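You operate a simulated robot arm through the tools that you are given. There is no shell and no other tool.

You are at the controls of a simulated robot arm. One attempt, no reset.

Task
Swap the steel cup's cracked black seal for the red seal.
Fine: unscrew the cup and stand it on the bench, lay the black seal on the used seal post, then lay the red seal on the ledge. Set down upright: steel cup.
Where things are to end (x, y in the base frame): steel cup within 60 mm of [630, 130].

It is judged by the outcome, as a careful person would: the job done as asked, and still so three seconds after it is handed in. It fails if anything else is knocked over, pushed out of place, dropped, spilled or broken. Lids that push on must go on centred and level and be pressed home; caps that screw on are set level and turned clockwise until they are tight.

Robot
A 7-joint arm with a two-finger parallel gripper, fixed in place. Base frame: the origin is on the floor under the middle of its stand, x ahead of it, y to its left, z up; the work surface is at about z = 900. Lengths are in mm, angles in rad, forces in N, time in s.
With the tool pointing down near the work surface it reaches from about 380 to 900 mm from the base axis. Its first joint turns from -2.496 to 2.496 rad. Payload 3 kg.
Tool frame: the origin (TCP) lies between the finger pads and is the grasp point; the fingertips stand 30 mm ahead of it; z points along the fingers, y is the line along which they close. The gripper opens to 94 mm. The fingers are 28 mm wide and 10 mm thick; the gripper's body (50 by 96 mm) begins 55 mm behind the TCP.
Orientation is told as [roll, pitch, yaw] about the base's x, y, z axes, in that order, counted from this pose: with the fingers straight down and closing along the base's y, the tool's x points along the base's -x, its y along +y and its z along -z.

Tools
- The arm moves only by the tool drive_tool. Its arguments are lists of equal length, an entry for each row: "rot": the turn, a rotation vector about the base's x, y, z in rad, a list of three; "offset": the shift along the base's x, y, z in mm, a list of three; "hand": the opening, from 0 (shut) to 1 (fully open). In form: {"rot": [[wx, wy, wz], ...], "offset": [[dx, dy, dz], ...], "hand": [hand, ...]}. A call has 1 to 20 rows; each row shifts and turns the commanded pose from where the row before left it. A row lasts 0.2 s, in which the tool goes at most 50 mm and 0.15 rad; a call with a longer step from one row to the next is refused whole, and so is a gripper value outside its range. Where a pose cannot be reached the arm comes as near as it can. A force on the tool above 40 N (or 10 N above the force at the start of the call, whichever is more), or a blocked arm, ends the call early, and 0.2 s more pass. The fingers move at their own pace (about 72 mm/s each) and stop on an object; they squeeze with about 33 N. The grip force told is the motor's: it shows also when the fingers shut on nothing. Time passes only in rows, and 0.2 s behind the last, so rows that do not move let the fingers close. It gives the time, the measured TCP pose, the force on the tool (base axes), the opening and the grip force at its end, in the units of the frame above (readings bear some noise), with the torque about the TCP (base axes, N m) and any sound that the robot's microphone picked up.
- Cameras (640 x 400 px; columns grow to the right, rows downward): "scene" is fixed at [49.7, 500.2, 1642.6]; the picture's right is [-0.57, -0.82, 0.00], its down [-0.54, 0.37, -0.76] and it looks along [0.62, -0.43, -0.65] (base axes); focal length 373 px, centre (320, 200). "wrist" rides on the gripper at [76, 14, -103] in the tool frame; the picture's right is [-0.18, 0.98, 0.00], its down [-0.75, -0.14, -0.64] and it looks along [-0.63, -0.12, 0.77] (tool axes); focal length 243 px, centre (320, 200). There is no depth. A picture from a camera that has moved, and an enlarged one, comes with that camera's place and axes in the base frame and with its lens.
- capture(camera): a new picture of that camera. It takes no simulated time.
- close_up(camera, box): a new picture of the part [left, top, right, bottom] of that camera's present view, enlarged. It takes no simulated time.
- sign_off(): hands the job in; it is judged then, once.

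Places have to be worked out from the pictures, the camera data and where the tool is seen. Open the gripper and draw the arm clear of the work before you hand the job in, unless the task says otherwise.

The tools are called by a JSON object that holds its "fn" and its "kwargs". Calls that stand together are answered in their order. drive_tool: Moves the arm, as the interface text tells. Its arguments: {"type":"object","properties":{"rot":{"type":"array","items":{"type":"array","items":{"type":"number"}}},"offset":{"type":"array","items":{"type":"array","items":{"type":"number"}}},"hand":{"type":"array","items":{"type":"number"}}},"required":["rot","offset","hand"]} The other tools are called the same way: capture (camera) takes a picture; close_up (camera, box) takes an enlarged picture of a part of a camera's view; sign_off () hands the job in.

At the start:

```text
t: 0.0
tcp_pos: [602.4, 90.5, 1258.9]
ee_rot: [0.001, -0.001, 0.0]
wrist_force: [0.1, 0.3, -0.1]
torque: [-0.01, 0.01, 0.01]
gripper_width: 93.9
grasp_force: 0.0
```

scene: 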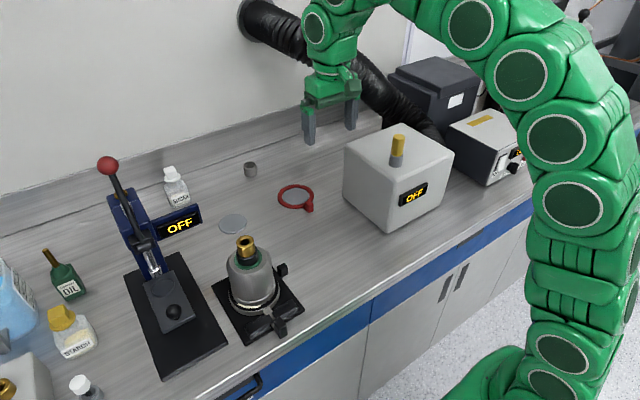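
wrist: 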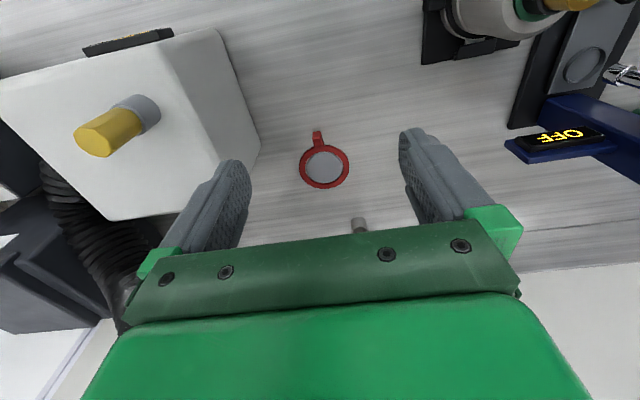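

I'll look closer at the work area first to identify the cup, the seals and the posts.

{"fn": "close_up", "kwargs": {"camera": "scene", "box": [190, 210, 330, 350]}}

{"fn": "close_up", "kwargs": {"camera": "scene", "box": [200, 140, 340, 240]}}

{"fn": "close_up", "kwargs": {"camera": "wrist", "box": [380, 0, 640, 160]}}

{"fn": "close_up", "kwargs": {"camera": "wrist", "box": [260, 110, 420, 240]}}

{"fn": "close_up", "kwargs": {"camera": "scene", "box": [0, 150, 240, 400]}}

```text
2.86 times, centred on (260, 280) of scene
camera zoom: at [49.7, 500.2, 1642.6], right [-0.57, -0.82, 0.0], down [-0.54, 0.37, -0.76], along [0.62, -0.43, -0.65], focal length 1067 px, centre (491, -29)
```

zoom: 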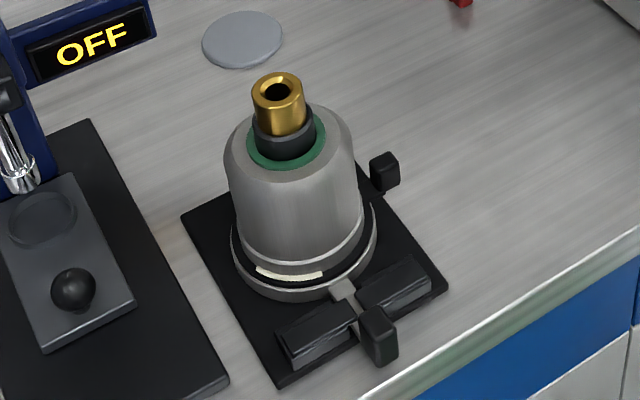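

```text
4.00 times, centred on (270, 190) of scene
camera zoom: at [49.7, 500.2, 1642.6], right [-0.57, -0.82, 0.0], down [-0.54, 0.37, -0.76], along [0.62, -0.43, -0.65], focal length 1494 px, centre (520, 240)
```

zoom: 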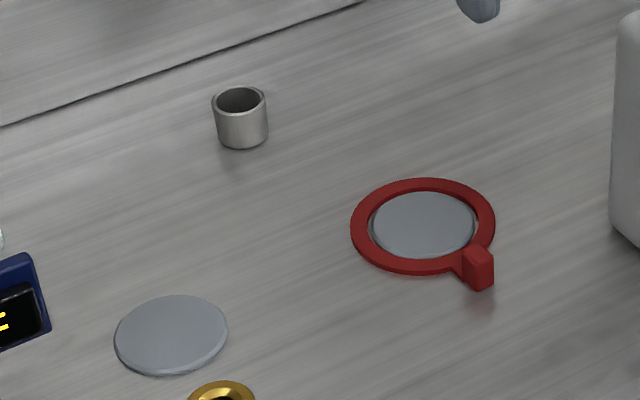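

```text
2.46 times, centred on (510, 80) of wrist
camera zoom: at [526.2, 106.1, 1361.3], right [0.18, 0.98, 0.0], down [0.75, -0.14, 0.64], along [0.63, -0.12, -0.77], focal length 597 px, centre (-148, 495)
```

zoom: 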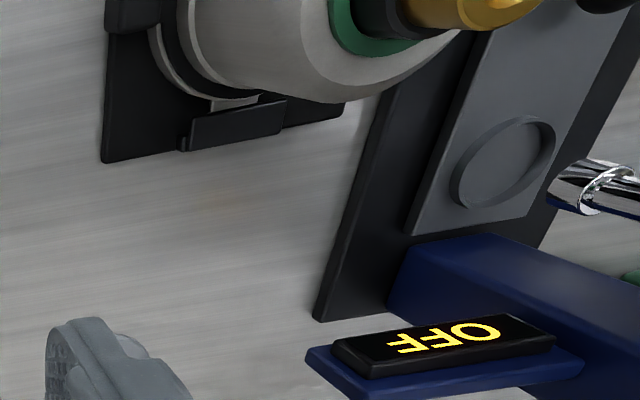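

```text
3.08 times, centred on (340, 175) of wrist
camera zoom: at [526.2, 106.1, 1361.3], right [0.18, 0.98, 0.0], down [0.75, -0.14, 0.64], along [0.63, -0.12, -0.77], focal length 746 px, centre (258, 277)
```

zoom: 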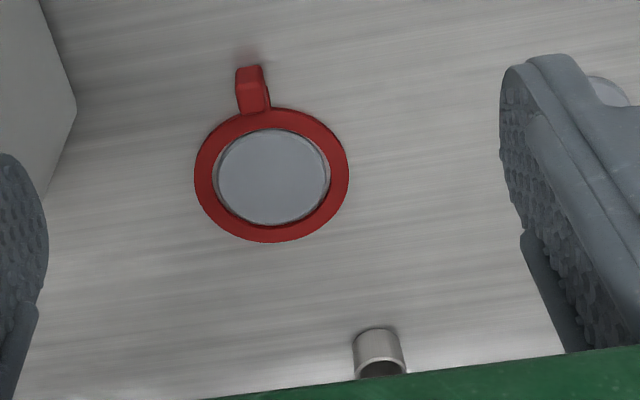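

```text
1.60 times, centred on (120, 275) of scene
camera zoom: at [49.7, 500.2, 1642.6], right [-0.57, -0.82, 0.0], down [-0.54, 0.37, -0.76], along [0.62, -0.43, -0.65], focal length 598 px, centre (640, 80)
```

zoom: 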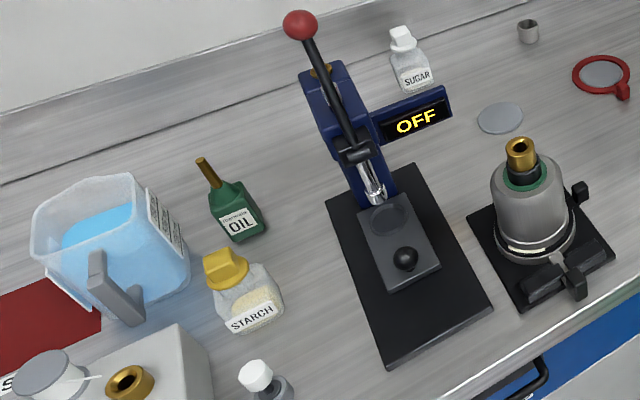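

The cup appears to be at about (542, 339) with its top near z≈1115, the red seal post at about (810, 62), and the empty post at about (811, 273). I'll turn the wrist camera to face +y so I can study the cup fixture from the side.

{"fn": "drive_tool", "kwargs": {"rot": [[0, 0, 0.143], [0, 0, 0.143], [0, 0, 0.143], [0, 0, 0.143], [0, 0, 0.143], [0, 0, 0.143], [0, 0, 0.143], [0, 0, 0.143], [0, 0, 0.143], [0, 0, 0.143], [0, 0, 0.14]], "offset": [[-9, 2.5, 0], [-9, 2.5, 0], [-9, 2.5, 0], [-9, 2.5, 0], [-9, 2.5, 0], [-9, 2.5, 0], [-9, 2.5, 0], [-9, 2.5, 0], [-9, 2.5, 0], [-9, 2.5, 0], [-9, 2.5, 0]], "hand": [1, 1, 1, 1, 1, 1, 1, 1, 1, 1, 1]}}

{"fn": "capture", "kwargs": {"camera": "wrist"}}

```text
t: 2.4
tcp_pos: [501.2, 118.4, 1258.6]
ee_rot: [0.0, 0.001, 1.572]
wrist_force: [0.0, -0.7, -0.1]
torque: [0.0, -0.03, 0.0]
gripper_width: 93.6
grasp_force: 0.0
```

```text
taken
camera wrist: at [488.6, 43.1, 1361.3], right [-0.98, 0.18, 0.0], down [0.14, 0.75, 0.64], along [0.12, 0.63, -0.77], focal length 243 px, centre (320, 200)
```

wrist: 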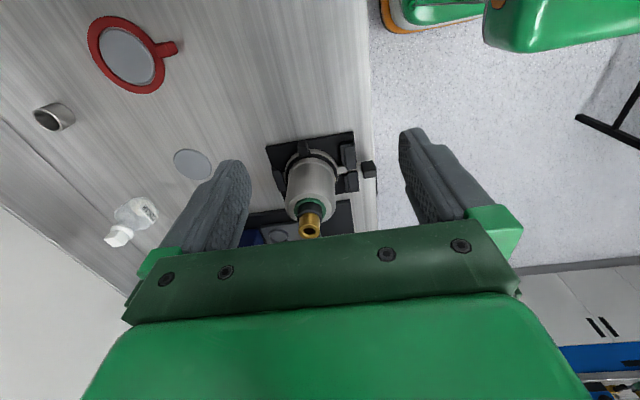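

{"fn": "close_up", "kwargs": {"camera": "wrist", "box": [250, 120, 390, 245]}}

{"fn": "close_up", "kwargs": {"camera": "wrist", "box": [20, 0, 260, 200]}}

```text
3.20 times, centred on (320, 182) of wrist
camera zoom: at [488.6, 43.1, 1361.3], right [-0.98, 0.18, 0.0], down [0.14, 0.75, 0.64], along [0.12, 0.63, -0.77], focal length 776 px, centre (320, 256)
```

zoom: 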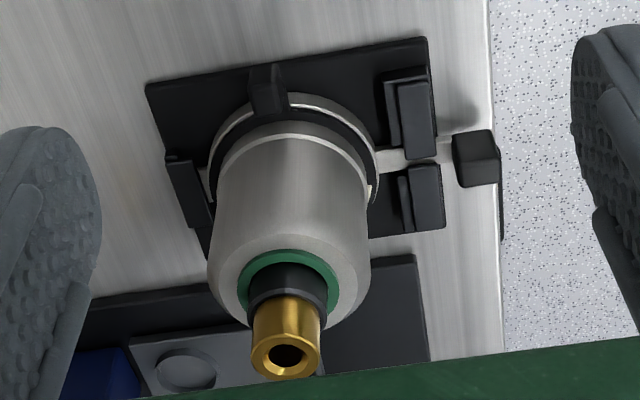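

```text
2.00 times, centred on (140, 100) of wrist
camera zoom: at [488.6, 43.1, 1361.3], right [-0.98, 0.18, 0.0], down [0.14, 0.75, 0.64], along [0.12, 0.63, -0.77], focal length 485 px, centre (680, 400)
```

zoom: 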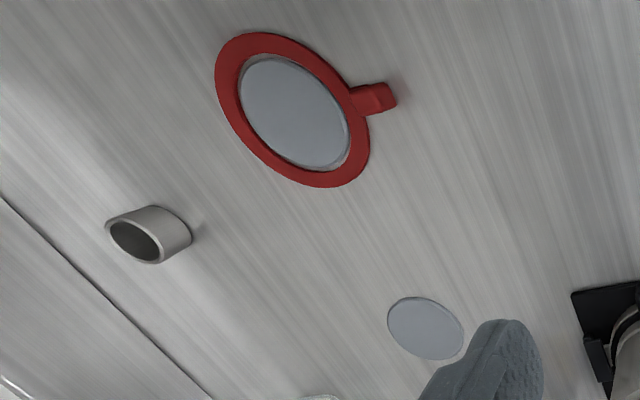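

Unambiguous now: the cup sits on a threaded base with a steel lever held between two stops (toward −x). The black seal is on its ledge, with a tab on the −y side. I'll move the camera closer to measure it.

{"fn": "drive_tool", "kwargs": {"rot": [[0, 0, 0], [0, 0, 0], [0, 0, 0], [0, 0, 0], [0, 0, 0]], "offset": [[12, 12.4, -36], [12, 12.4, -36], [12, 12.4, -36], [12, 12.4, -36], [11, 12.4, -36]], "hand": [1, 1, 1, 1, 1]}}

{"fn": "capture", "kwargs": {"camera": "wrist"}}

{"fn": "close_up", "kwargs": {"camera": "wrist", "box": [230, 80, 420, 230]}}

{"fn": "capture", "kwargs": {"camera": "scene"}}

```text
t: 3.6
tcp_pos: [560.5, 179.9, 1079.6]
ee_rot: [0.0, 0.001, 1.568]
wrist_force: [0.5, -0.5, -0.4]
torque: [-0.03, -0.02, 0.02]
gripper_width: 94.1
grasp_force: 0.1
```

```text
taken
camera wrist: at [547.0, 104.3, 1181.8], right [-0.98, 0.19, 0.0], down [0.14, 0.75, 0.64], along [0.12, 0.63, -0.77], focal length 243 px, centre (320, 200)
```

wrist: 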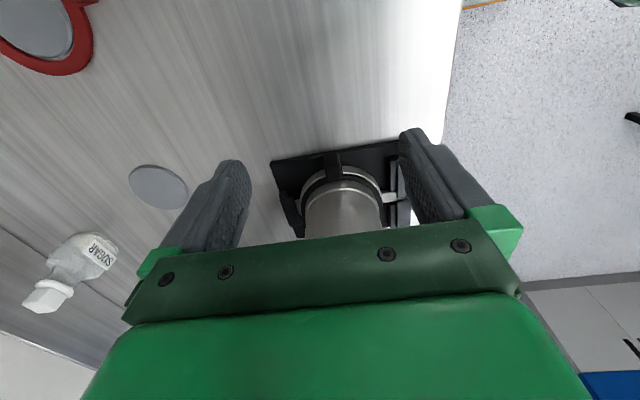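

```text
2.67 times, centred on (325, 155) of wrist
camera zoom: at [547.0, 104.3, 1181.8], right [-0.98, 0.19, 0.0], down [0.14, 0.75, 0.64], along [0.12, 0.63, -0.77], focal length 647 px, centre (307, 320)
```

zoom: 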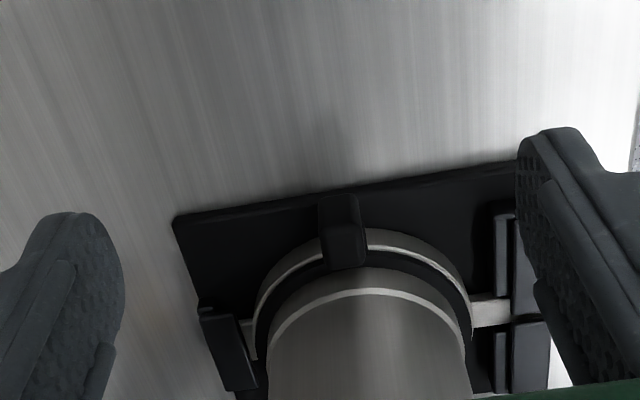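

```text
taken
```

scene: 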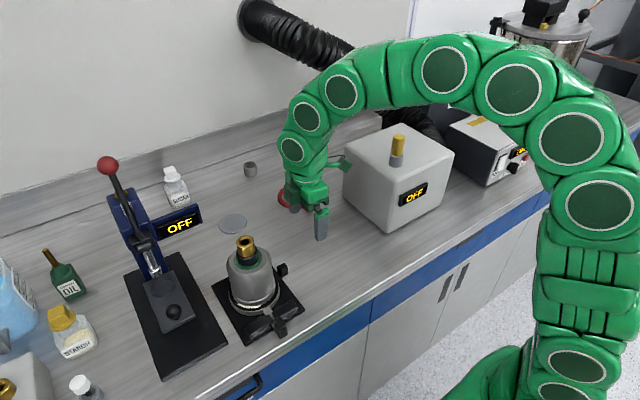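

The black seal sits between the light base ring and the cup's lower rim, and its tab is on the −y side. I'll lift and turn back to yaw 0 to view the cup from the −x side and triangulate the brass top.

{"fn": "drive_tool", "kwargs": {"rot": [[0, 0, 0], [0, 0, 0], [0, 0, 0], [0, 0, 0], [0, 0, -0.143], [0, 0, -0.143], [0, 0, -0.143], [0, 0, -0.143], [0, 0, -0.143], [0, 0, -0.143], [0, 0, -0.143], [0, 0, -0.143], [0, 0, -0.143], [0, 0, -0.143], [0, 0, -0.138]], "offset": [[0, 0, 43], [0, 0, 43], [0, 0, 43], [0, 0, 43], [-5.5, 15, 0], [-5.5, 15, 0], [-5.5, 15, 0], [-5.5, 15, 0], [-5.5, 15, 0], [-5.5, 15, 0], [-5.5, 15, 0], [-5.5, 15, 0], [-5.5, 15, 0], [-5.5, 15, 0], [-5.5, 15, 0]], "hand": [1, 1, 1, 1, 1, 1, 1, 1, 1, 1, 1, 1, 1, 1, 1]}}

{"fn": "capture", "kwargs": {"camera": "wrist"}}

{"fn": "close_up", "kwargs": {"camera": "wrist", "box": [240, 80, 400, 230]}}

```text
t: 6.8
tcp_pos: [503.6, 345.0, 1252.9]
ee_rot: [0.001, 0.001, 0.0]
wrist_force: [-1.0, -0.4, 0.3]
torque: [0.0, 0.0, 0.01]
gripper_width: 93.7
grasp_force: 0.0
```

```text
taken
camera wrist: at [426.4, 361.1, 1354.9], right [0.18, 0.98, 0.0], down [0.75, -0.14, 0.64], along [0.63, -0.12, -0.77], focal length 243 px, centre (320, 200)
```

wrist: 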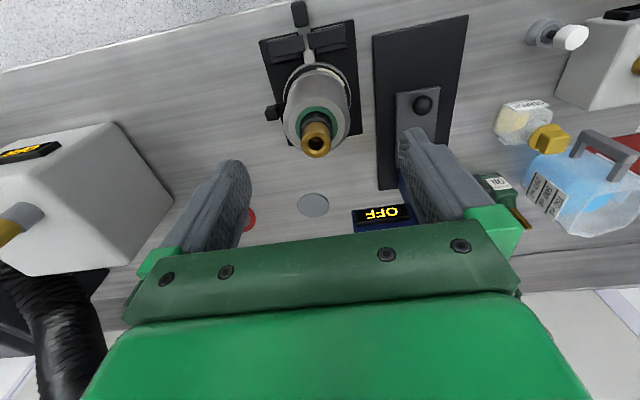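

```text
2.67 times, centred on (320, 155) of wrist
camera zoom: at [426.4, 361.1, 1354.9], right [0.18, 0.98, 0.0], down [0.75, -0.14, 0.64], along [0.63, -0.12, -0.77], focal length 647 px, centre (320, 320)
```

zoom: 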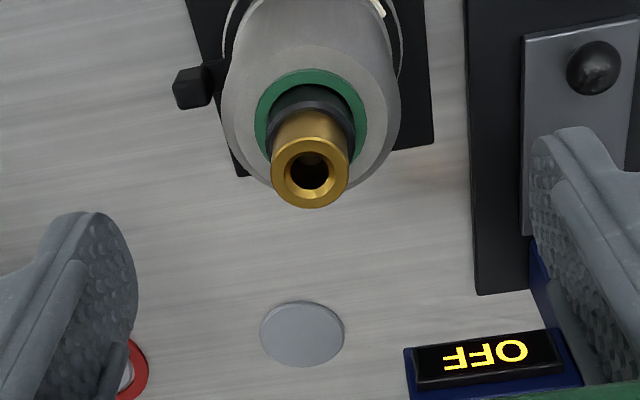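

Two wrist views agree on the brass top centre at (560.5, 330.7, 1085), with a diameter of about 35 mm and the cup shoulder near z≈1025. I'll hover above it and turn the wrist negative to find how much counter-clockwise turning range I can get.

{"fn": "drive_tool", "kwargs": {"rot": [[0, 0, -0.143], [0, 0, -0.143], [0, 0, -0.143], [0, 0, -0.143], [0, 0, -0.143], [0, 0, -0.143], [0, 0, -0.143], [0, 0, -0.143], [0, 0, -0.143], [0, 0, -0.143], [0, 0, -0.143]], "offset": [[5.2, -1.3, -8], [5.2, -1.3, -8], [5.2, -1.3, -8], [5.2, -1.3, -8], [5.2, -1.3, -8], [5.2, -1.3, -8], [5.2, -1.3, -8], [5.2, -1.3, -8], [5.2, -1.3, -8], [5.2, -1.3, -8], [5, -1.3, -8]], "hand": [1, 1, 1, 1, 1, 1, 1, 1, 1, 1, 1]}}

{"fn": "capture", "kwargs": {"camera": "wrist"}}

{"fn": "capture", "kwargs": {"camera": "scene"}}

```text
t: 9.2
tcp_pos: [559.8, 331.3, 1164.0]
ee_rot: [-0.001, -0.001, -1.575]
wrist_force: [0.3, 0.4, 0.9]
torque: [0.02, -0.03, -0.04]
gripper_width: 94.1
grasp_force: 0.1
```

```text
taken
camera wrist: at [574.6, 407.9, 1266.2], right [0.98, -0.19, 0.0], down [-0.14, -0.75, 0.64], along [-0.12, -0.63, -0.77], focal length 243 px, centre (320, 200)
```

wrist: 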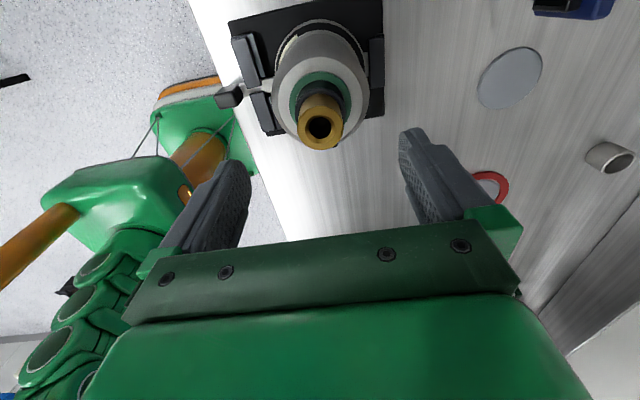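

```text
taken
```

scene: 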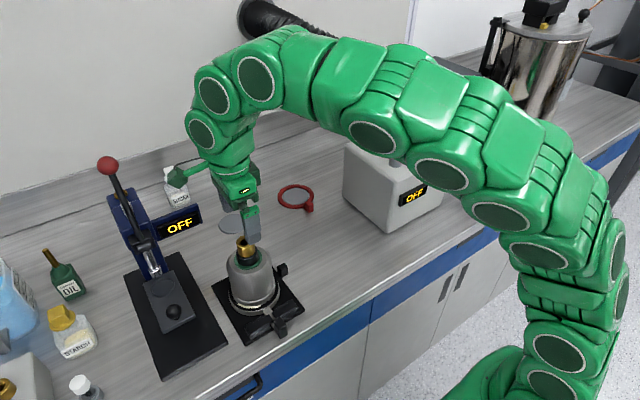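

Yaw −1.57 is reachable. I'll zoom in on the neck and then keep turning negative to find the limit.

{"fn": "close_up", "kwargs": {"camera": "wrist", "box": [250, 10, 410, 160]}}

{"fn": "drive_tool", "kwargs": {"rot": [[0, 0, -0.15], [0, 0, -0.15], [0, 0, -0.15], [0, 0, -0.15], [0, 0, -0.15], [0, 0, -0.15], [0, 0, -0.15]], "offset": [[0, 0, 0], [0, 0, 0], [0, 0, 0], [0, 0, 0], [0, 0, 0], [0, 0, 0], [0, 0, 0]], "hand": [1, 1, 1, 1, 1, 1, 1]}}

```text
2.67 times, centred on (330, 85) of wrist
camera zoom: at [574.6, 407.9, 1266.2], right [0.98, -0.19, 0.0], down [-0.14, -0.75, 0.64], along [-0.12, -0.63, -0.77], focal length 647 px, centre (293, 507)
```

zoom: 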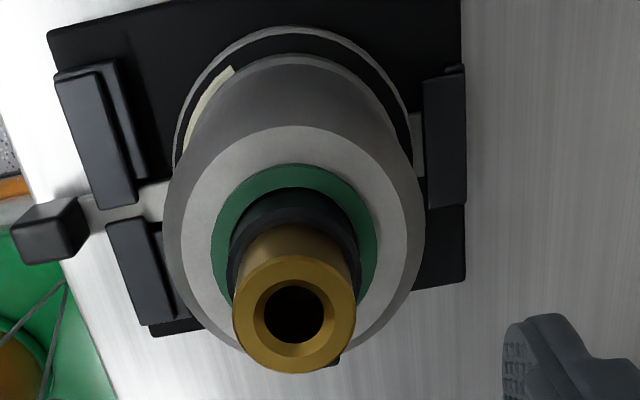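

```text
t: 10.8
tcp_pos: [555.3, 333.7, 1162.9]
ee_rot: [-0.001, 0.0, -2.611]
wrist_force: [5.3, -8.1, 0.9]
torque: [0.59, 0.38, 0.0]
gripper_width: 94.0
grasp_force: 0.0
```

The reading shows a sideways force of about 10 N and a small offset, so I'll hold still for one row to see whether it is contact or only motion.

{"fn": "drive_tool", "kwargs": {"rot": [[0, 0, 0], [0, 0, 0]], "offset": [[0, 0, 0], [0, 0, 0]], "hand": [1, 1]}}

{"fn": "capture", "kwargs": {"camera": "scene"}}

{"fn": "capture", "kwargs": {"camera": "wrist"}}

```text
t: 11.4
tcp_pos: [558.6, 330.4, 1162.7]
ee_rot: [0.001, -0.001, -2.619]
wrist_force: [-0.3, 0.2, 0.8]
torque: [0.03, -0.06, 0.03]
gripper_width: 93.9
grasp_force: 0.0
```

```text
taken
```

scene: 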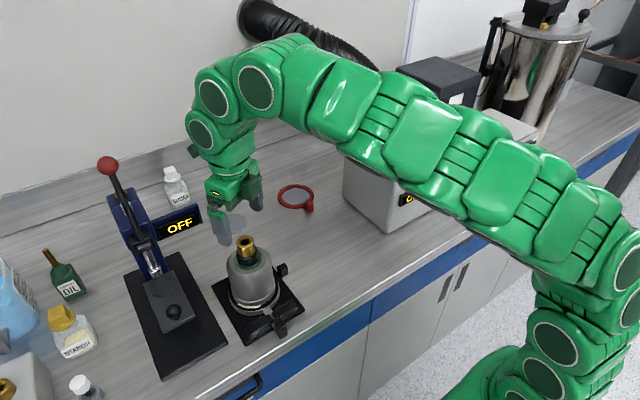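

```text
taken
camera wrist: at [631.8, 357.2, 1265.7], right [0.33, -0.94, 0.0], down [-0.72, -0.25, 0.64], along [-0.61, -0.21, -0.77], focal length 243 px, centre (320, 200)
```

wrist: 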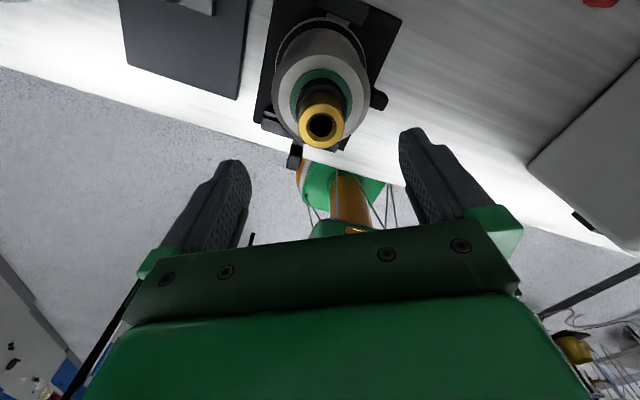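

That was only a transient, and it's settled at yaw −2.62 with no force. The collar axis is at about (560.7, 331), so I'll descend to TCP z≈1068 (tips about 1038, just above the shoulder) and close on the collar.

{"fn": "drive_tool", "kwargs": {"rot": [[0, 0, 0], [0, 0, 0], [0, 0, 0], [0, 0, 0], [0, 0, 0], [0, 0, 0]], "offset": [[1.8, 0.3, -20], [0, 0, -20], [0, 0, -20], [0, 0, -20], [0, 0, -10], [0, 0, -5]], "hand": [1, 1, 1, 1, 1, 1]}}

{"fn": "capture", "kwargs": {"camera": "scene"}}

{"fn": "close_up", "kwargs": {"camera": "scene", "box": [190, 190, 310, 290]}}

{"fn": "capture", "kwargs": {"camera": "wrist"}}

```text
t: 12.8
tcp_pos: [562.6, 329.9, 1067.8]
ee_rot: [-0.001, -0.002, -2.619]
wrist_force: [0.3, 0.4, 0.6]
torque: [-0.06, 0.03, 0.01]
gripper_width: 94.2
grasp_force: 0.1
```

```text
taken
```

scene: 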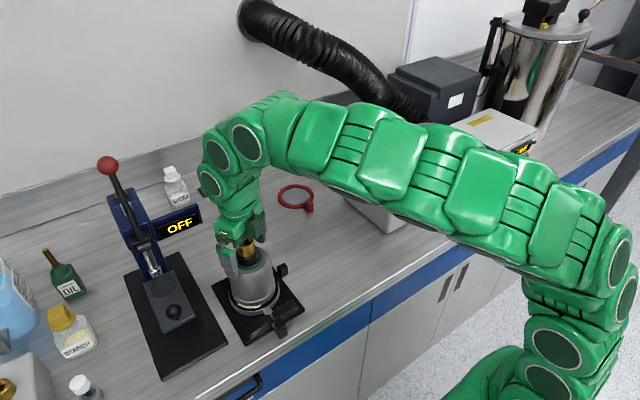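

```text
4.00 times, centred on (250, 240) of scene
camera zoom: at [49.7, 500.2, 1642.6], right [-0.57, -0.82, 0.0], down [-0.54, 0.37, -0.76], along [0.62, -0.43, -0.65], focal length 1494 px, centre (600, 40)
```

zoom: 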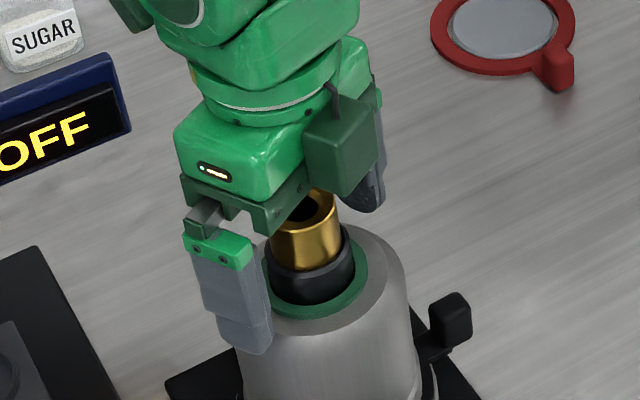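

```text
taken
camera wrist: at [635.6, 358.3, 1170.0], right [0.33, -0.94, 0.0], down [-0.72, -0.25, 0.64], along [-0.61, -0.21, -0.77], focal length 243 px, centre (320, 200)
```

wrist: 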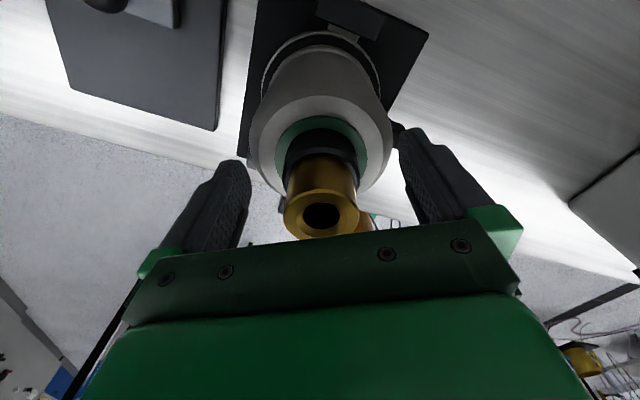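

The neck is centred between the fingers with no contact force. Closing on the collar.

{"fn": "drive_tool", "kwargs": {"rot": [[0, 0, 0], [0, 0, 0], [0, 0, 0], [0, 0, 0]], "offset": [[-0.5, 0.3, 0], [0, 0, 0], [0, 0, 0], [0, 0, 0]], "hand": [0, 0, 0, 0]}}

{"fn": "close_up", "kwargs": {"camera": "wrist", "box": [200, 40, 440, 250]}}

{"fn": "close_up", "kwargs": {"camera": "scene", "box": [190, 190, 310, 290]}}

```text
t: 13.8
tcp_pos: [560.5, 332.5, 1068.3]
ee_rot: [0.002, 0.001, -2.621]
wrist_force: [-0.4, -2.4, 0.4]
torque: [-0.15, 0.07, 0.05]
gripper_width: 43.3
grasp_force: 32.5
```

```text
1.90 times, centred on (320, 145) of wrist
camera zoom: at [633.9, 358.0, 1170.1], right [0.33, -0.94, 0.0], down [-0.72, -0.25, 0.64], along [-0.61, -0.21, -0.77], focal length 462 px, centre (320, 305)
```

zoom: 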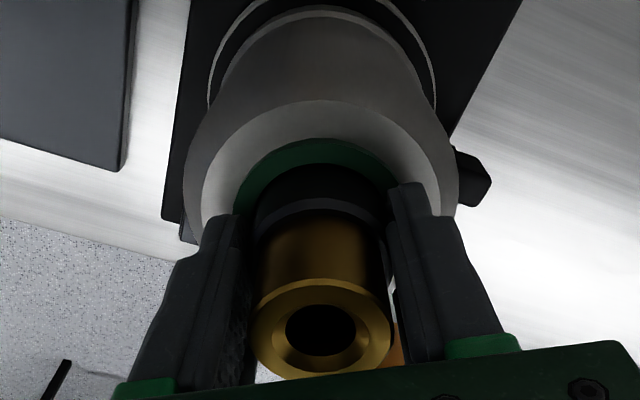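

```text
4.00 times, centred on (250, 240) of scene
camera zoom: at [49.7, 500.2, 1642.6], right [-0.57, -0.82, 0.0], down [-0.54, 0.37, -0.76], along [0.62, -0.43, -0.65], focal length 1494 px, centre (600, 40)
```

zoom: 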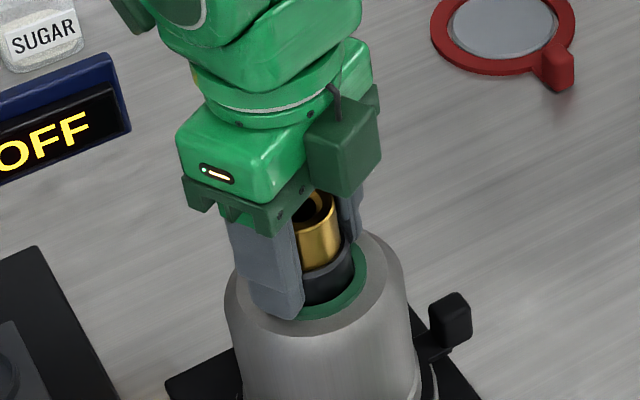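

A solid grip on the 43 mm collar. I'll start a slow counter-clockwise turn and watch the torque.

{"fn": "drive_tool", "kwargs": {"rot": [[0, 0, 0.08], [0, 0, 0.08], [0, 0, 0.08], [0, 0, 0.08], [0, 0, 0.08]], "offset": [[0, 0, 0], [0, 0, 0], [0, 0, 0], [0, 0, 0], [0, 0, 0]], "hand": [0, 0, 0, 0, 0]}}

{"fn": "capture", "kwargs": {"camera": "wrist"}}

{"fn": "close_up", "kwargs": {"camera": "scene", "box": [190, 230, 310, 350]}}

```text
t: 15.0
tcp_pos: [559.2, 331.4, 1068.5]
ee_rot: [0.0, 0.001, -2.219]
wrist_force: [-0.4, 0.6, -0.1]
torque: [0.02, -0.01, 0.01]
gripper_width: 42.9
grasp_force: 33.0
```

```text
taken
camera wrist: at [617.8, 384.5, 1170.6], right [0.67, -0.74, 0.0], down [-0.57, -0.52, 0.64], along [-0.47, -0.43, -0.77], focal length 243 px, centre (320, 200)
```

wrist: 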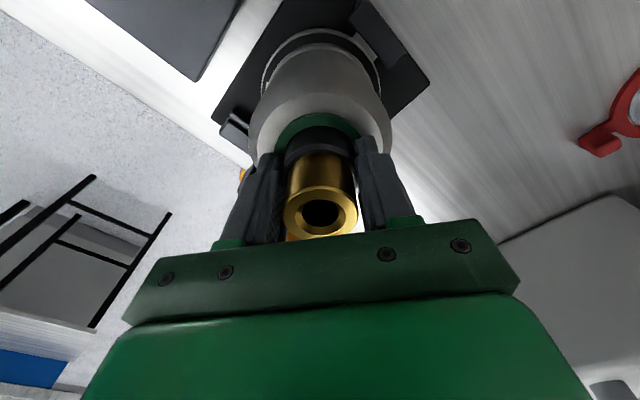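

```text
3.33 times, centred on (250, 290) of scene
camera zoom: at [49.7, 500.2, 1642.6], right [-0.57, -0.82, 0.0], down [-0.54, 0.37, -0.76], along [0.62, -0.43, -0.65], focal length 1245 px, centre (553, -100)
```

zoom: 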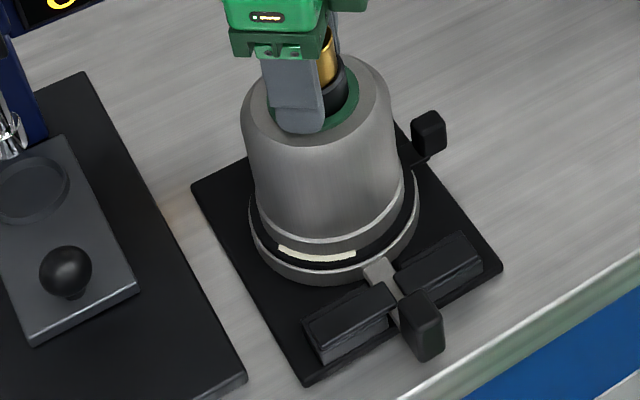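

There is no residual torque, so the cup seems to have broken loose and turns with the hand. Continuing counter-clockwise while watching the vertical force for thread rise.

{"fn": "drive_tool", "kwargs": {"rot": [[0, 0, 0.1], [0, 0, 0.1], [0, 0, 0.1], [0, 0, 0.1], [0, 0, 0.1], [0, 0, 0.1], [0, 0, 0.1], [0, 0, 0.1], [0, 0, 0.1], [0, 0, 0.1]], "offset": [[0, 0, 0], [0, 0, 0], [0, 0, 0], [0, 0, 0], [0, 0, 0], [0, 0, 0], [0, 0, 0], [0, 0, 0], [0, 0, 0], [0, 0, 0]], "hand": [0, 0, 0, 0, 0, 0, 0, 0, 0, 0]}}

{"fn": "close_up", "kwargs": {"camera": "scene", "box": [190, 230, 310, 350]}}

```text
t: 17.2
tcp_pos: [559.2, 330.9, 1067.3]
ee_rot: [-0.004, 0.0, -1.221]
wrist_force: [-0.3, -0.3, 7.7]
torque: [-0.01, -0.02, -0.03]
gripper_width: 43.0
grasp_force: 32.7
```

```text
3.33 times, centred on (250, 290) of scene
camera zoom: at [49.7, 500.2, 1642.6], right [-0.57, -0.82, 0.0], down [-0.54, 0.37, -0.76], along [0.62, -0.43, -0.65], focal length 1245 px, centre (553, -100)
```

zoom: 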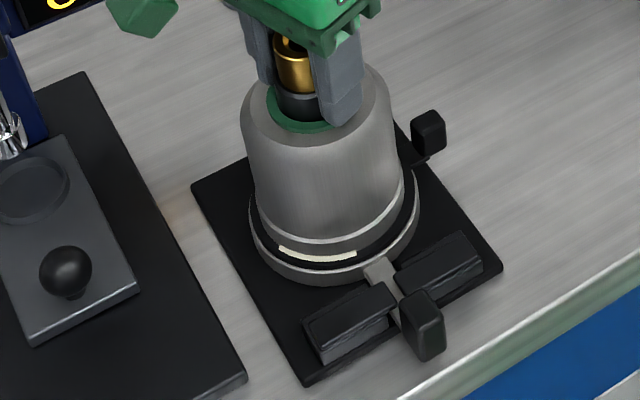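

The upward force reads 7.7 N, so the cup is rising on its thread. I'll keep turning and lift slightly to follow it.

{"fn": "drive_tool", "kwargs": {"rot": [[0, 0, 0.1], [0, 0, 0.1], [0, 0, 0.1], [0, 0, 0.1], [0, 0, 0.1], [0, 0, 0.1]], "offset": [[0, 0, 0.3], [0, 0, 0.2], [0, 0, 0.2], [0, 0, 0.2], [0, 0, 0.2], [0, 0, 0.2]], "hand": [0, 0, 0, 0, 0, 0]}}

```text
t: 18.6
tcp_pos: [560.0, 331.3, 1069.0]
ee_rot: [-0.001, 0.001, -0.619]
wrist_force: [-1.6, -0.4, -2.8]
torque: [-0.15, 0.18, 0.04]
gripper_width: 43.0
grasp_force: 33.5
```

The numbers fit a pitch of about 0.67 mm/rad. Continuing the turn with a matched rise.

{"fn": "drive_tool", "kwargs": {"rot": [[0, 0, 0.12], [0, 0, 0.12], [0, 0, 0.12], [0, 0, 0.12], [0, 0, 0.12], [0, 0, 0.12], [0, 0, 0.12], [0, 0, 0.12], [0, 0, 0.12], [0, 0, 0.12]], "offset": [[0, 0, 0.07], [0, 0, 0.07], [0, 0, 0.07], [0, 0, 0.08], [0, 0, 0.08], [0, 0, 0.08], [0, 0, 0.08], [0, 0, 0.08], [0, 0, 0.08], [0, 0, 0.08]], "hand": [0, 0, 0, 0, 0, 0, 0, 0, 0, 0]}}

{"fn": "capture", "kwargs": {"camera": "scene"}}

{"fn": "close_up", "kwargs": {"camera": "scene", "box": [190, 230, 310, 350]}}

```text
t: 20.8
tcp_pos: [561.2, 330.9, 1069.9]
ee_rot: [-0.002, 0.0, 0.583]
wrist_force: [-0.1, -0.2, -7.2]
torque: [-0.01, 0.02, 0.0]
gripper_width: 42.7
grasp_force: 33.1
```

```text
taken
```

scene: 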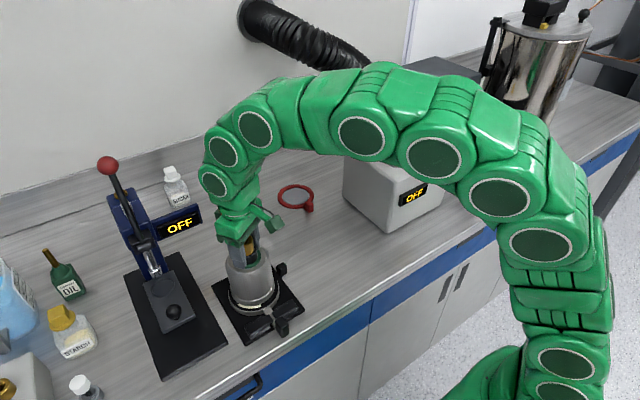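

```text
3.33 times, centred on (250, 290) of scene
camera zoom: at [49.7, 500.2, 1642.6], right [-0.57, -0.82, 0.0], down [-0.54, 0.37, -0.76], along [0.62, -0.43, -0.65], focal length 1245 px, centre (553, -100)
```

zoom: 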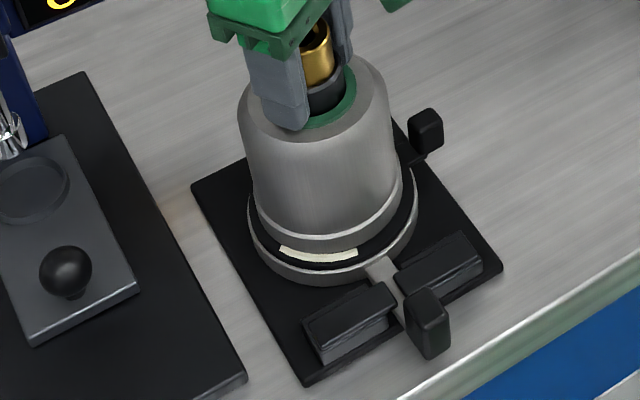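

The −7 N reading means either I'm pulling ahead of the thread or I'm carrying the cup's weight. I'll turn further without lifting to tell which.

{"fn": "drive_tool", "kwargs": {"rot": [[0, 0, 0.12], [0, 0, 0.12], [0, 0, 0.12], [0, 0, 0.12], [0, 0, 0.12]], "offset": [[0, 0, 0], [0, 0, 0], [0, 0, 0], [0, 0, 0], [0, 0, 0]], "hand": [0, 0, 0, 0, 0]}}

```text
t: 22.0
tcp_pos: [559.3, 330.9, 1070.2]
ee_rot: [0.0, 0.0, 1.184]
wrist_force: [0.8, 0.7, -2.4]
torque: [0.0, -0.03, -0.01]
gripper_width: 42.8
grasp_force: 32.9
```

The force climbed again, so the thread is still engaged and the pitch estimate holds. Continuing with a matched lift.

{"fn": "drive_tool", "kwargs": {"rot": [[0, 0, 0.12], [0, 0, 0.12], [0, 0, 0.12], [0, 0, 0.12], [0, 0, 0.12], [0, 0, 0.12], [0, 0, 0.12], [0, 0, 0.12]], "offset": [[0, 0, 0.07], [0, 0, 0.07], [0, 0, 0.07], [0, 0, 0.07], [0, 0, 0.07], [0, 0, 0.07], [0, 0, 0.07], [0, 0, 0.07]], "hand": [0, 0, 0, 0, 0, 0, 0, 0]}}

```text
t: 23.8
tcp_pos: [559.5, 330.9, 1070.5]
ee_rot: [0.0, -0.001, 2.142]
wrist_force: [0.1, -0.7, 1.0]
torque: [-0.12, 0.0, 0.01]
gripper_width: 42.6
grasp_force: 33.0
```

Force is near zero and the grip is steady. Continuing toward the wrist's upper range.

{"fn": "drive_tool", "kwargs": {"rot": [[0, 0, 0.1], [0, 0, 0.1], [0, 0, 0.1], [0, 0, 0.1], [0, 0, 0.1], [0, 0, 0.1]], "offset": [[0, 0, 0.07], [0, 0, 0.07], [0, 0, 0.07], [0, 0, 0.07], [0, 0, 0.07], [0, 0, 0.07]], "hand": [0, 0, 0, 0, 0, 0]}}

{"fn": "capture", "kwargs": {"camera": "scene"}}

{"fn": "close_up", "kwargs": {"camera": "scene", "box": [190, 230, 310, 350]}}

```text
t: 25.2
tcp_pos: [560.0, 330.5, 1071.7]
ee_rot: [-0.001, 0.0, 2.742]
wrist_force: [0.0, -0.6, -3.7]
torque: [0.09, 0.02, 0.0]
gripper_width: 42.6
grasp_force: 33.4
```

```text
taken
```

scene: 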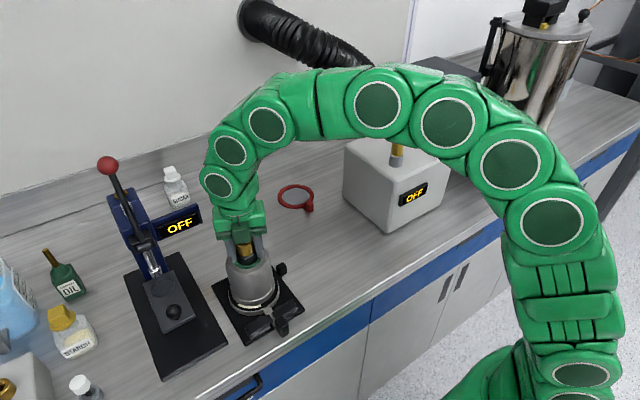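

```text
3.33 times, centred on (250, 290) of scene
camera zoom: at [49.7, 500.2, 1642.6], right [-0.57, -0.82, 0.0], down [-0.54, 0.37, -0.76], along [0.62, -0.43, -0.65], focal length 1245 px, centre (553, -100)
```

zoom: 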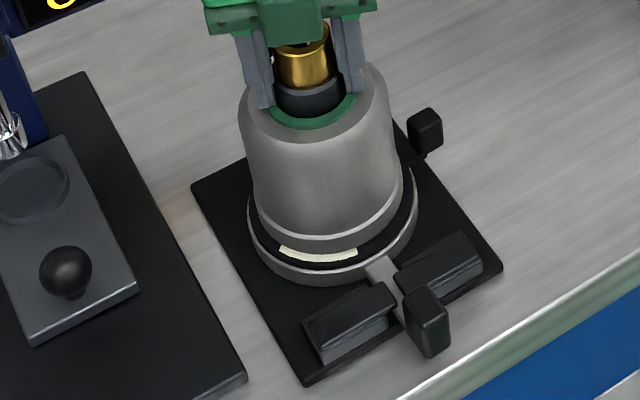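

About 5.4 rad of turning so far. I'll test whether the thread is free with a gentle 1 mm lift.

{"fn": "drive_tool", "kwargs": {"rot": [[0, 0, 0], [0, 0, 0]], "offset": [[0, 0, 0.5], [0, 0, 0.5]], "hand": [0, 0]}}

```text
t: 25.8
tcp_pos: [559.4, 329.9, 1071.8]
ee_rot: [0.0, 0.0, 2.743]
wrist_force: [-0.8, 1.3, -4.9]
torque: [0.09, 0.0, -0.01]
gripper_width: 42.3
grasp_force: 33.1
```

The force barely changed after the lift, which suggests it's nearly free. Lifting a little further.

{"fn": "drive_tool", "kwargs": {"rot": [[0, 0, 0], [0, 0, 0]], "offset": [[0, 0, 1], [0, 0, 1]], "hand": [0, 0]}}

{"fn": "close_up", "kwargs": {"camera": "scene", "box": [190, 230, 310, 350]}}

```text
t: 26.4
tcp_pos: [560.4, 332.6, 1075.3]
ee_rot: [0.0, 0.001, 2.742]
wrist_force: [0.0, -0.1, -4.8]
torque: [0.0, 0.02, 0.01]
gripper_width: 42.6
grasp_force: 32.7
```

```text
3.33 times, centred on (250, 290) of scene
camera zoom: at [49.7, 500.2, 1642.6], right [-0.57, -0.82, 0.0], down [-0.54, 0.37, -0.76], along [0.62, -0.43, -0.65], focal length 1245 px, centre (553, -100)
```

zoom: 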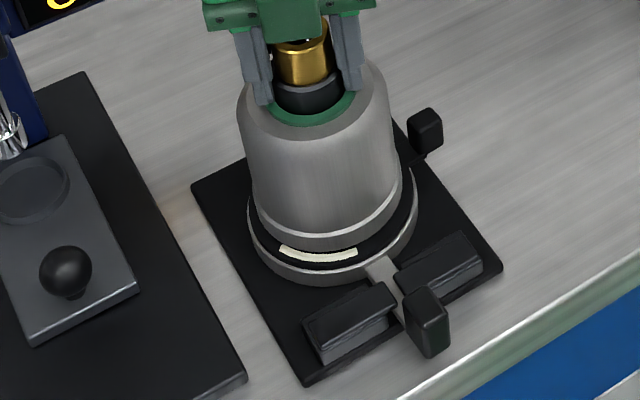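

The cup is rising freely with a steady weight of about 4.8 N. I'll lift it straight up, clear of the base.

{"fn": "drive_tool", "kwargs": {"rot": [[0, 0, 0], [0, 0, 0], [0, 0, 0], [0, 0, 0], [0, 0, 0], [0, 0, 0], [0, 0, 0], [0, 0, 0], [0, 0, 0], [0, 0, 0]], "offset": [[0, 0, 4], [0, 0, 8], [0, 0, 12], [0, 0, 16], [0, 0, 20], [0, 0, 20], [0, 0, 20], [0, 0, 20], [0, 0, 15], [0, 0, 10]], "hand": [0, 0, 0, 0, 0, 0, 0, 0, 0, 0]}}

{"fn": "capture", "kwargs": {"camera": "scene"}}

{"fn": "close_up", "kwargs": {"camera": "scene", "box": [190, 180, 320, 350]}}

{"fn": "capture", "kwargs": {"camera": "wrist"}}

```text
t: 28.6
tcp_pos: [559.0, 329.9, 1217.9]
ee_rot: [-0.003, 0.0, 2.738]
wrist_force: [0.5, 0.2, -3.1]
torque: [-0.03, -0.02, 0.01]
gripper_width: 42.5
grasp_force: 33.8
```

```text
taken
```

scene: 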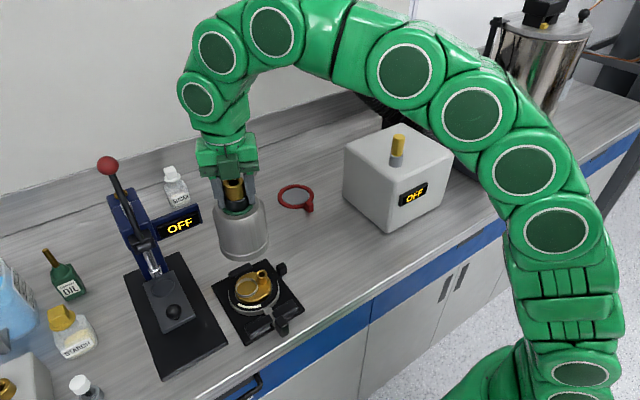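

```text
2.35 times, centred on (255, 265) of scene
camera zoom: at [49.7, 500.2, 1642.6], right [-0.57, -0.82, 0.0], down [-0.54, 0.37, -0.76], along [0.62, -0.43, -0.65], focal length 879 px, centre (473, 47)
```

zoom: 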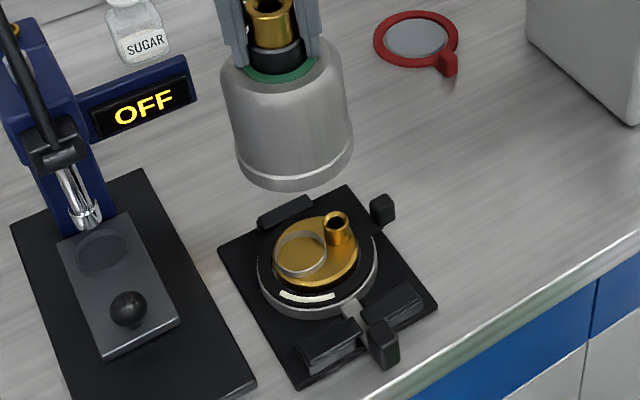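

```text
taken
camera wrist: at [624.5, 288.8, 1322.0], right [-0.55, -0.83, 0.0], down [-0.64, 0.42, 0.64], along [-0.53, 0.36, -0.77], focal length 243 px, centre (320, 200)
```

wrist: 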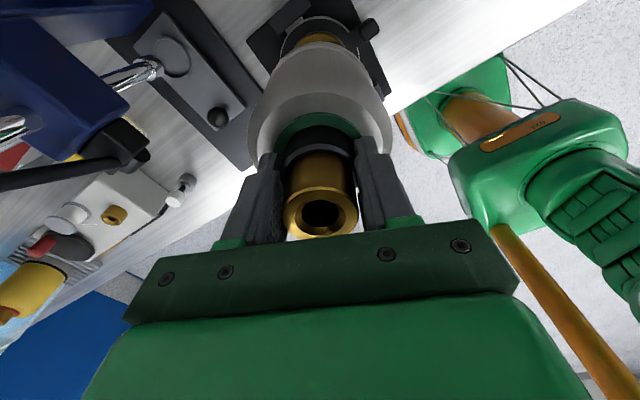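

The cup is off and hanging level. The base shows a brass boss with the black seal lying on the ledge. I'll carry the cup at this height to above about (625, 115), unwinding the wrist on the way.

{"fn": "drive_tool", "kwargs": {"rot": [[0, 0, -0.06], [0, 0, -0.12], [0, 0, -0.13], [0, 0, -0.13], [0, 0, -0.13], [0, 0, -0.13], [0, 0, -0.13], [0, 0, -0.13], [0, 0, -0.13], [0, 0, -0.13], [0, 0, -0.13], [0, 0, -0.13], [0, 0, -0.06], [0, 0, 0]], "offset": [[2, -6, 0], [4, -12, 0], [6, -19, 0], [6, -19, 0], [6, -19, 0], [6, -19, 0], [6, -19, 0], [6, -19, 0], [6, -19, 0], [6, -19, 0], [5, -19, 0], [4, -15, 0], [2, -9, 0], [0, 0, 0]], "hand": [0, 0, 0, 0, 0, 0, 0, 0, 0, 0, 0, 0, 0, 0]}}

{"fn": "capture", "kwargs": {"camera": "scene"}}

{"fn": "capture", "kwargs": {"camera": "wrist"}}

```text
t: 31.6
tcp_pos: [625.6, 116.7, 1219.6]
ee_rot: [-0.001, -0.002, 1.199]
wrist_force: [0.0, 0.4, -4.5]
torque: [-0.03, -0.01, 0.01]
gripper_width: 42.6
grasp_force: 33.0
```

```text
taken
```

scene: 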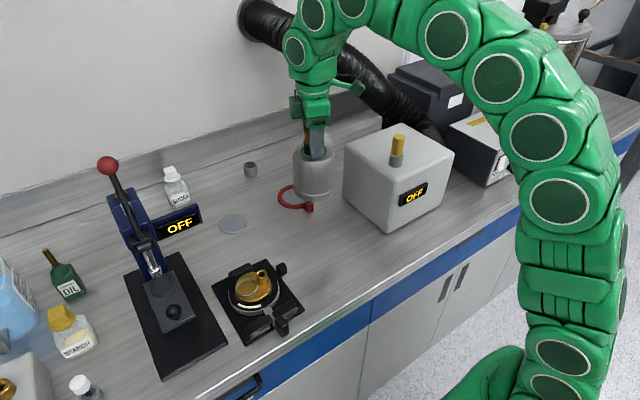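

```text
taken
camera wrist: at [584.3, 52.8, 1322.9], right [-0.85, 0.53, 0.0], down [0.41, 0.65, 0.64], along [0.34, 0.55, -0.77], focal length 243 px, centre (320, 200)
```

wrist: 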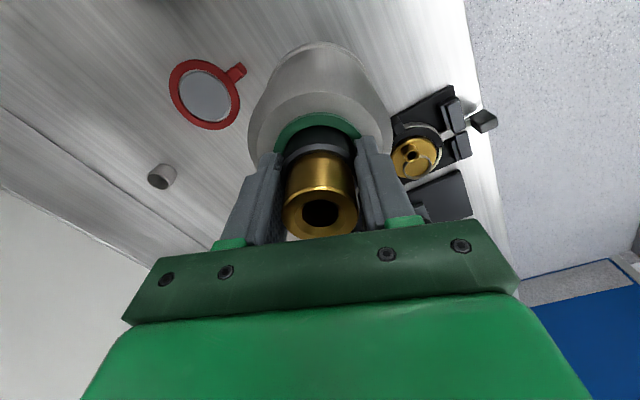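

It's steady at (625.6, 116.7), with clear bench below. Lowering to about 20 mm above the expected contact first.

{"fn": "drive_tool", "kwargs": {"rot": [[0, 0, 0], [0, 0, 0], [0, 0, 0], [0, 0, 0], [0, 0, 0], [0, 0, 0], [0, 0, 0], [0, 0, 0], [0, 0, 0], [0, 0, 0]], "offset": [[0, 0, -10], [0, 0, -20], [0, 0, -22], [0, 0, -22], [0, 0, -22], [0, 0, -22], [0, 0, -20], [0, 0, -12], [0, 0, -6], [0, 0, 0]], "hand": [0, 0, 0, 0, 0, 0, 0, 0, 0, 0]}}

{"fn": "capture", "kwargs": {"camera": "scene"}}

{"fn": "close_up", "kwargs": {"camera": "scene", "box": [250, 120, 390, 240]}}

```text
t: 33.8
tcp_pos: [623.8, 116.5, 1063.6]
ee_rot: [0.0, 0.0, 1.202]
wrist_force: [0.3, 0.4, -4.7]
torque: [0.02, 0.0, 0.0]
gripper_width: 42.6
grasp_force: 32.8
```

```text
taken
```

scene: 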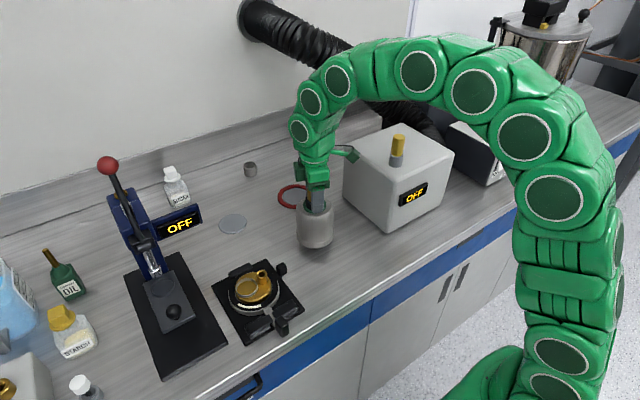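

```text
3.33 times, centred on (320, 180) of scene
camera zoom: at [49.7, 500.2, 1642.6], right [-0.57, -0.82, 0.0], down [-0.54, 0.37, -0.76], along [0.62, -0.43, -0.65], focal length 1245 px, centre (320, 267)
```

zoom: 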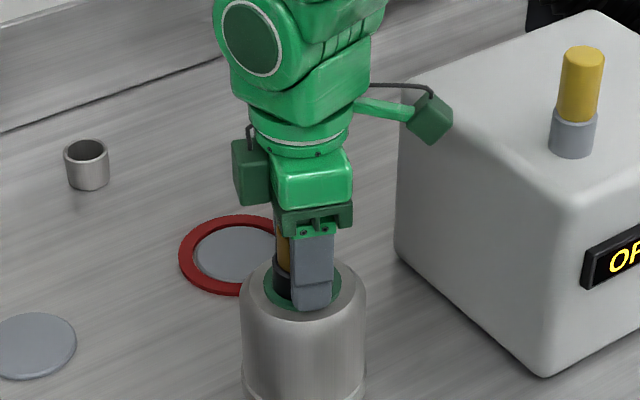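

Now about 20–30 mm above the bench. I'll lower slowly and watch for contact.

{"fn": "drive_tool", "kwargs": {"rot": [[0, 0, 0], [0, 0, 0], [0, 0, 0], [0, 0, 0], [0, 0, 0], [0, 0, 0], [0, 0, 0]], "offset": [[0, 0, -2.5], [0, 0, -2.5], [0, 0, -2.5], [0, 0, -2.5], [0, 0, -2.5], [0, 0, -2], [0, 0, 0]], "hand": [0, 0, 0, 0, 0, 0, 0]}}

{"fn": "close_up", "kwargs": {"camera": "scene", "box": [260, 180, 380, 280]}}

```text
t: 35.4
tcp_pos: [624.7, 118.2, 1048.2]
ee_rot: [-0.001, 0.002, 1.201]
wrist_force: [-0.5, -0.9, -3.1]
torque: [-0.01, 0.02, 0.03]
gripper_width: 43.1
grasp_force: 32.9
```

```text
4.00 times, centred on (320, 230) of scene
camera zoom: at [49.7, 500.2, 1642.6], right [-0.57, -0.82, 0.0], down [-0.54, 0.37, -0.76], along [0.62, -0.43, -0.65], focal length 1494 px, centre (320, 80)
```

zoom: 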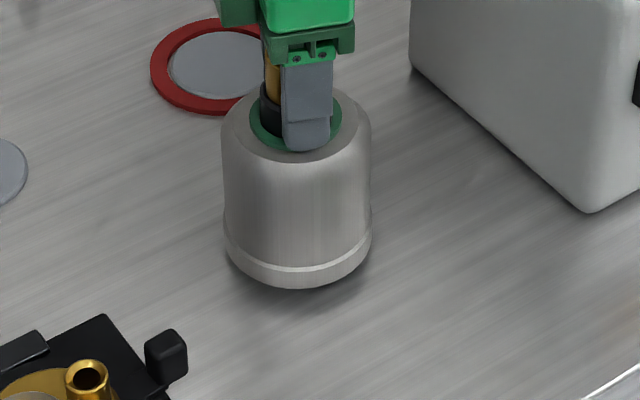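

Still a little above the bench. I'll continue down in finer steps until the force shows contact.

{"fn": "drive_tool", "kwargs": {"rot": [[0, 0, 0], [0, 0, 0], [0, 0, 0], [0, 0, 0], [0, 0, 0], [0, 0, 0]], "offset": [[0, 0, -1.5], [0, 0, -1.5], [0, 0, -1.5], [0, 0, -1.5], [0, 0, -1], [0, 0, 0]], "hand": [0, 0, 0, 0, 0, 0]}}

{"fn": "close_up", "kwargs": {"camera": "scene", "box": [260, 180, 380, 280]}}

```text
t: 36.8
tcp_pos: [625.8, 118.4, 1041.3]
ee_rot: [0.001, 0.001, 1.202]
wrist_force: [-0.7, -0.3, -3.8]
torque: [-0.01, 0.02, 0.01]
gripper_width: 42.8
grasp_force: 32.9
```

```text
4.00 times, centred on (320, 230) of scene
camera zoom: at [49.7, 500.2, 1642.6], right [-0.57, -0.82, 0.0], down [-0.54, 0.37, -0.76], along [0.62, -0.43, -0.65], focal length 1494 px, centre (320, 80)
```

zoom: 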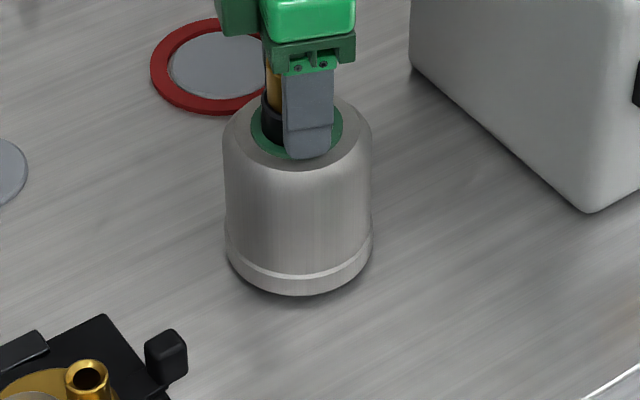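

No contact yet, but the shadow gap is narrowing. I'll continue in 1 mm steps.

{"fn": "drive_tool", "kwargs": {"rot": [[0, 0, 0], [0, 0, 0], [0, 0, 0], [0, 0, 0], [0, 0, 0], [0, 0, 0]], "offset": [[0, 0, -1], [0, 0, -1], [0, 0, -1], [0, 0, -1], [0, 0, -1], [0, 0, 0]], "hand": [0, 0, 0, 0, 0, 0]}}

```text
t: 38.2
tcp_pos: [625.4, 117.1, 1036.2]
ee_rot: [0.0, 0.0, 1.201]
wrist_force: [0.4, -0.5, -4.3]
torque: [0.0, 0.0, 0.0]
gripper_width: 42.2
grasp_force: 32.9
```

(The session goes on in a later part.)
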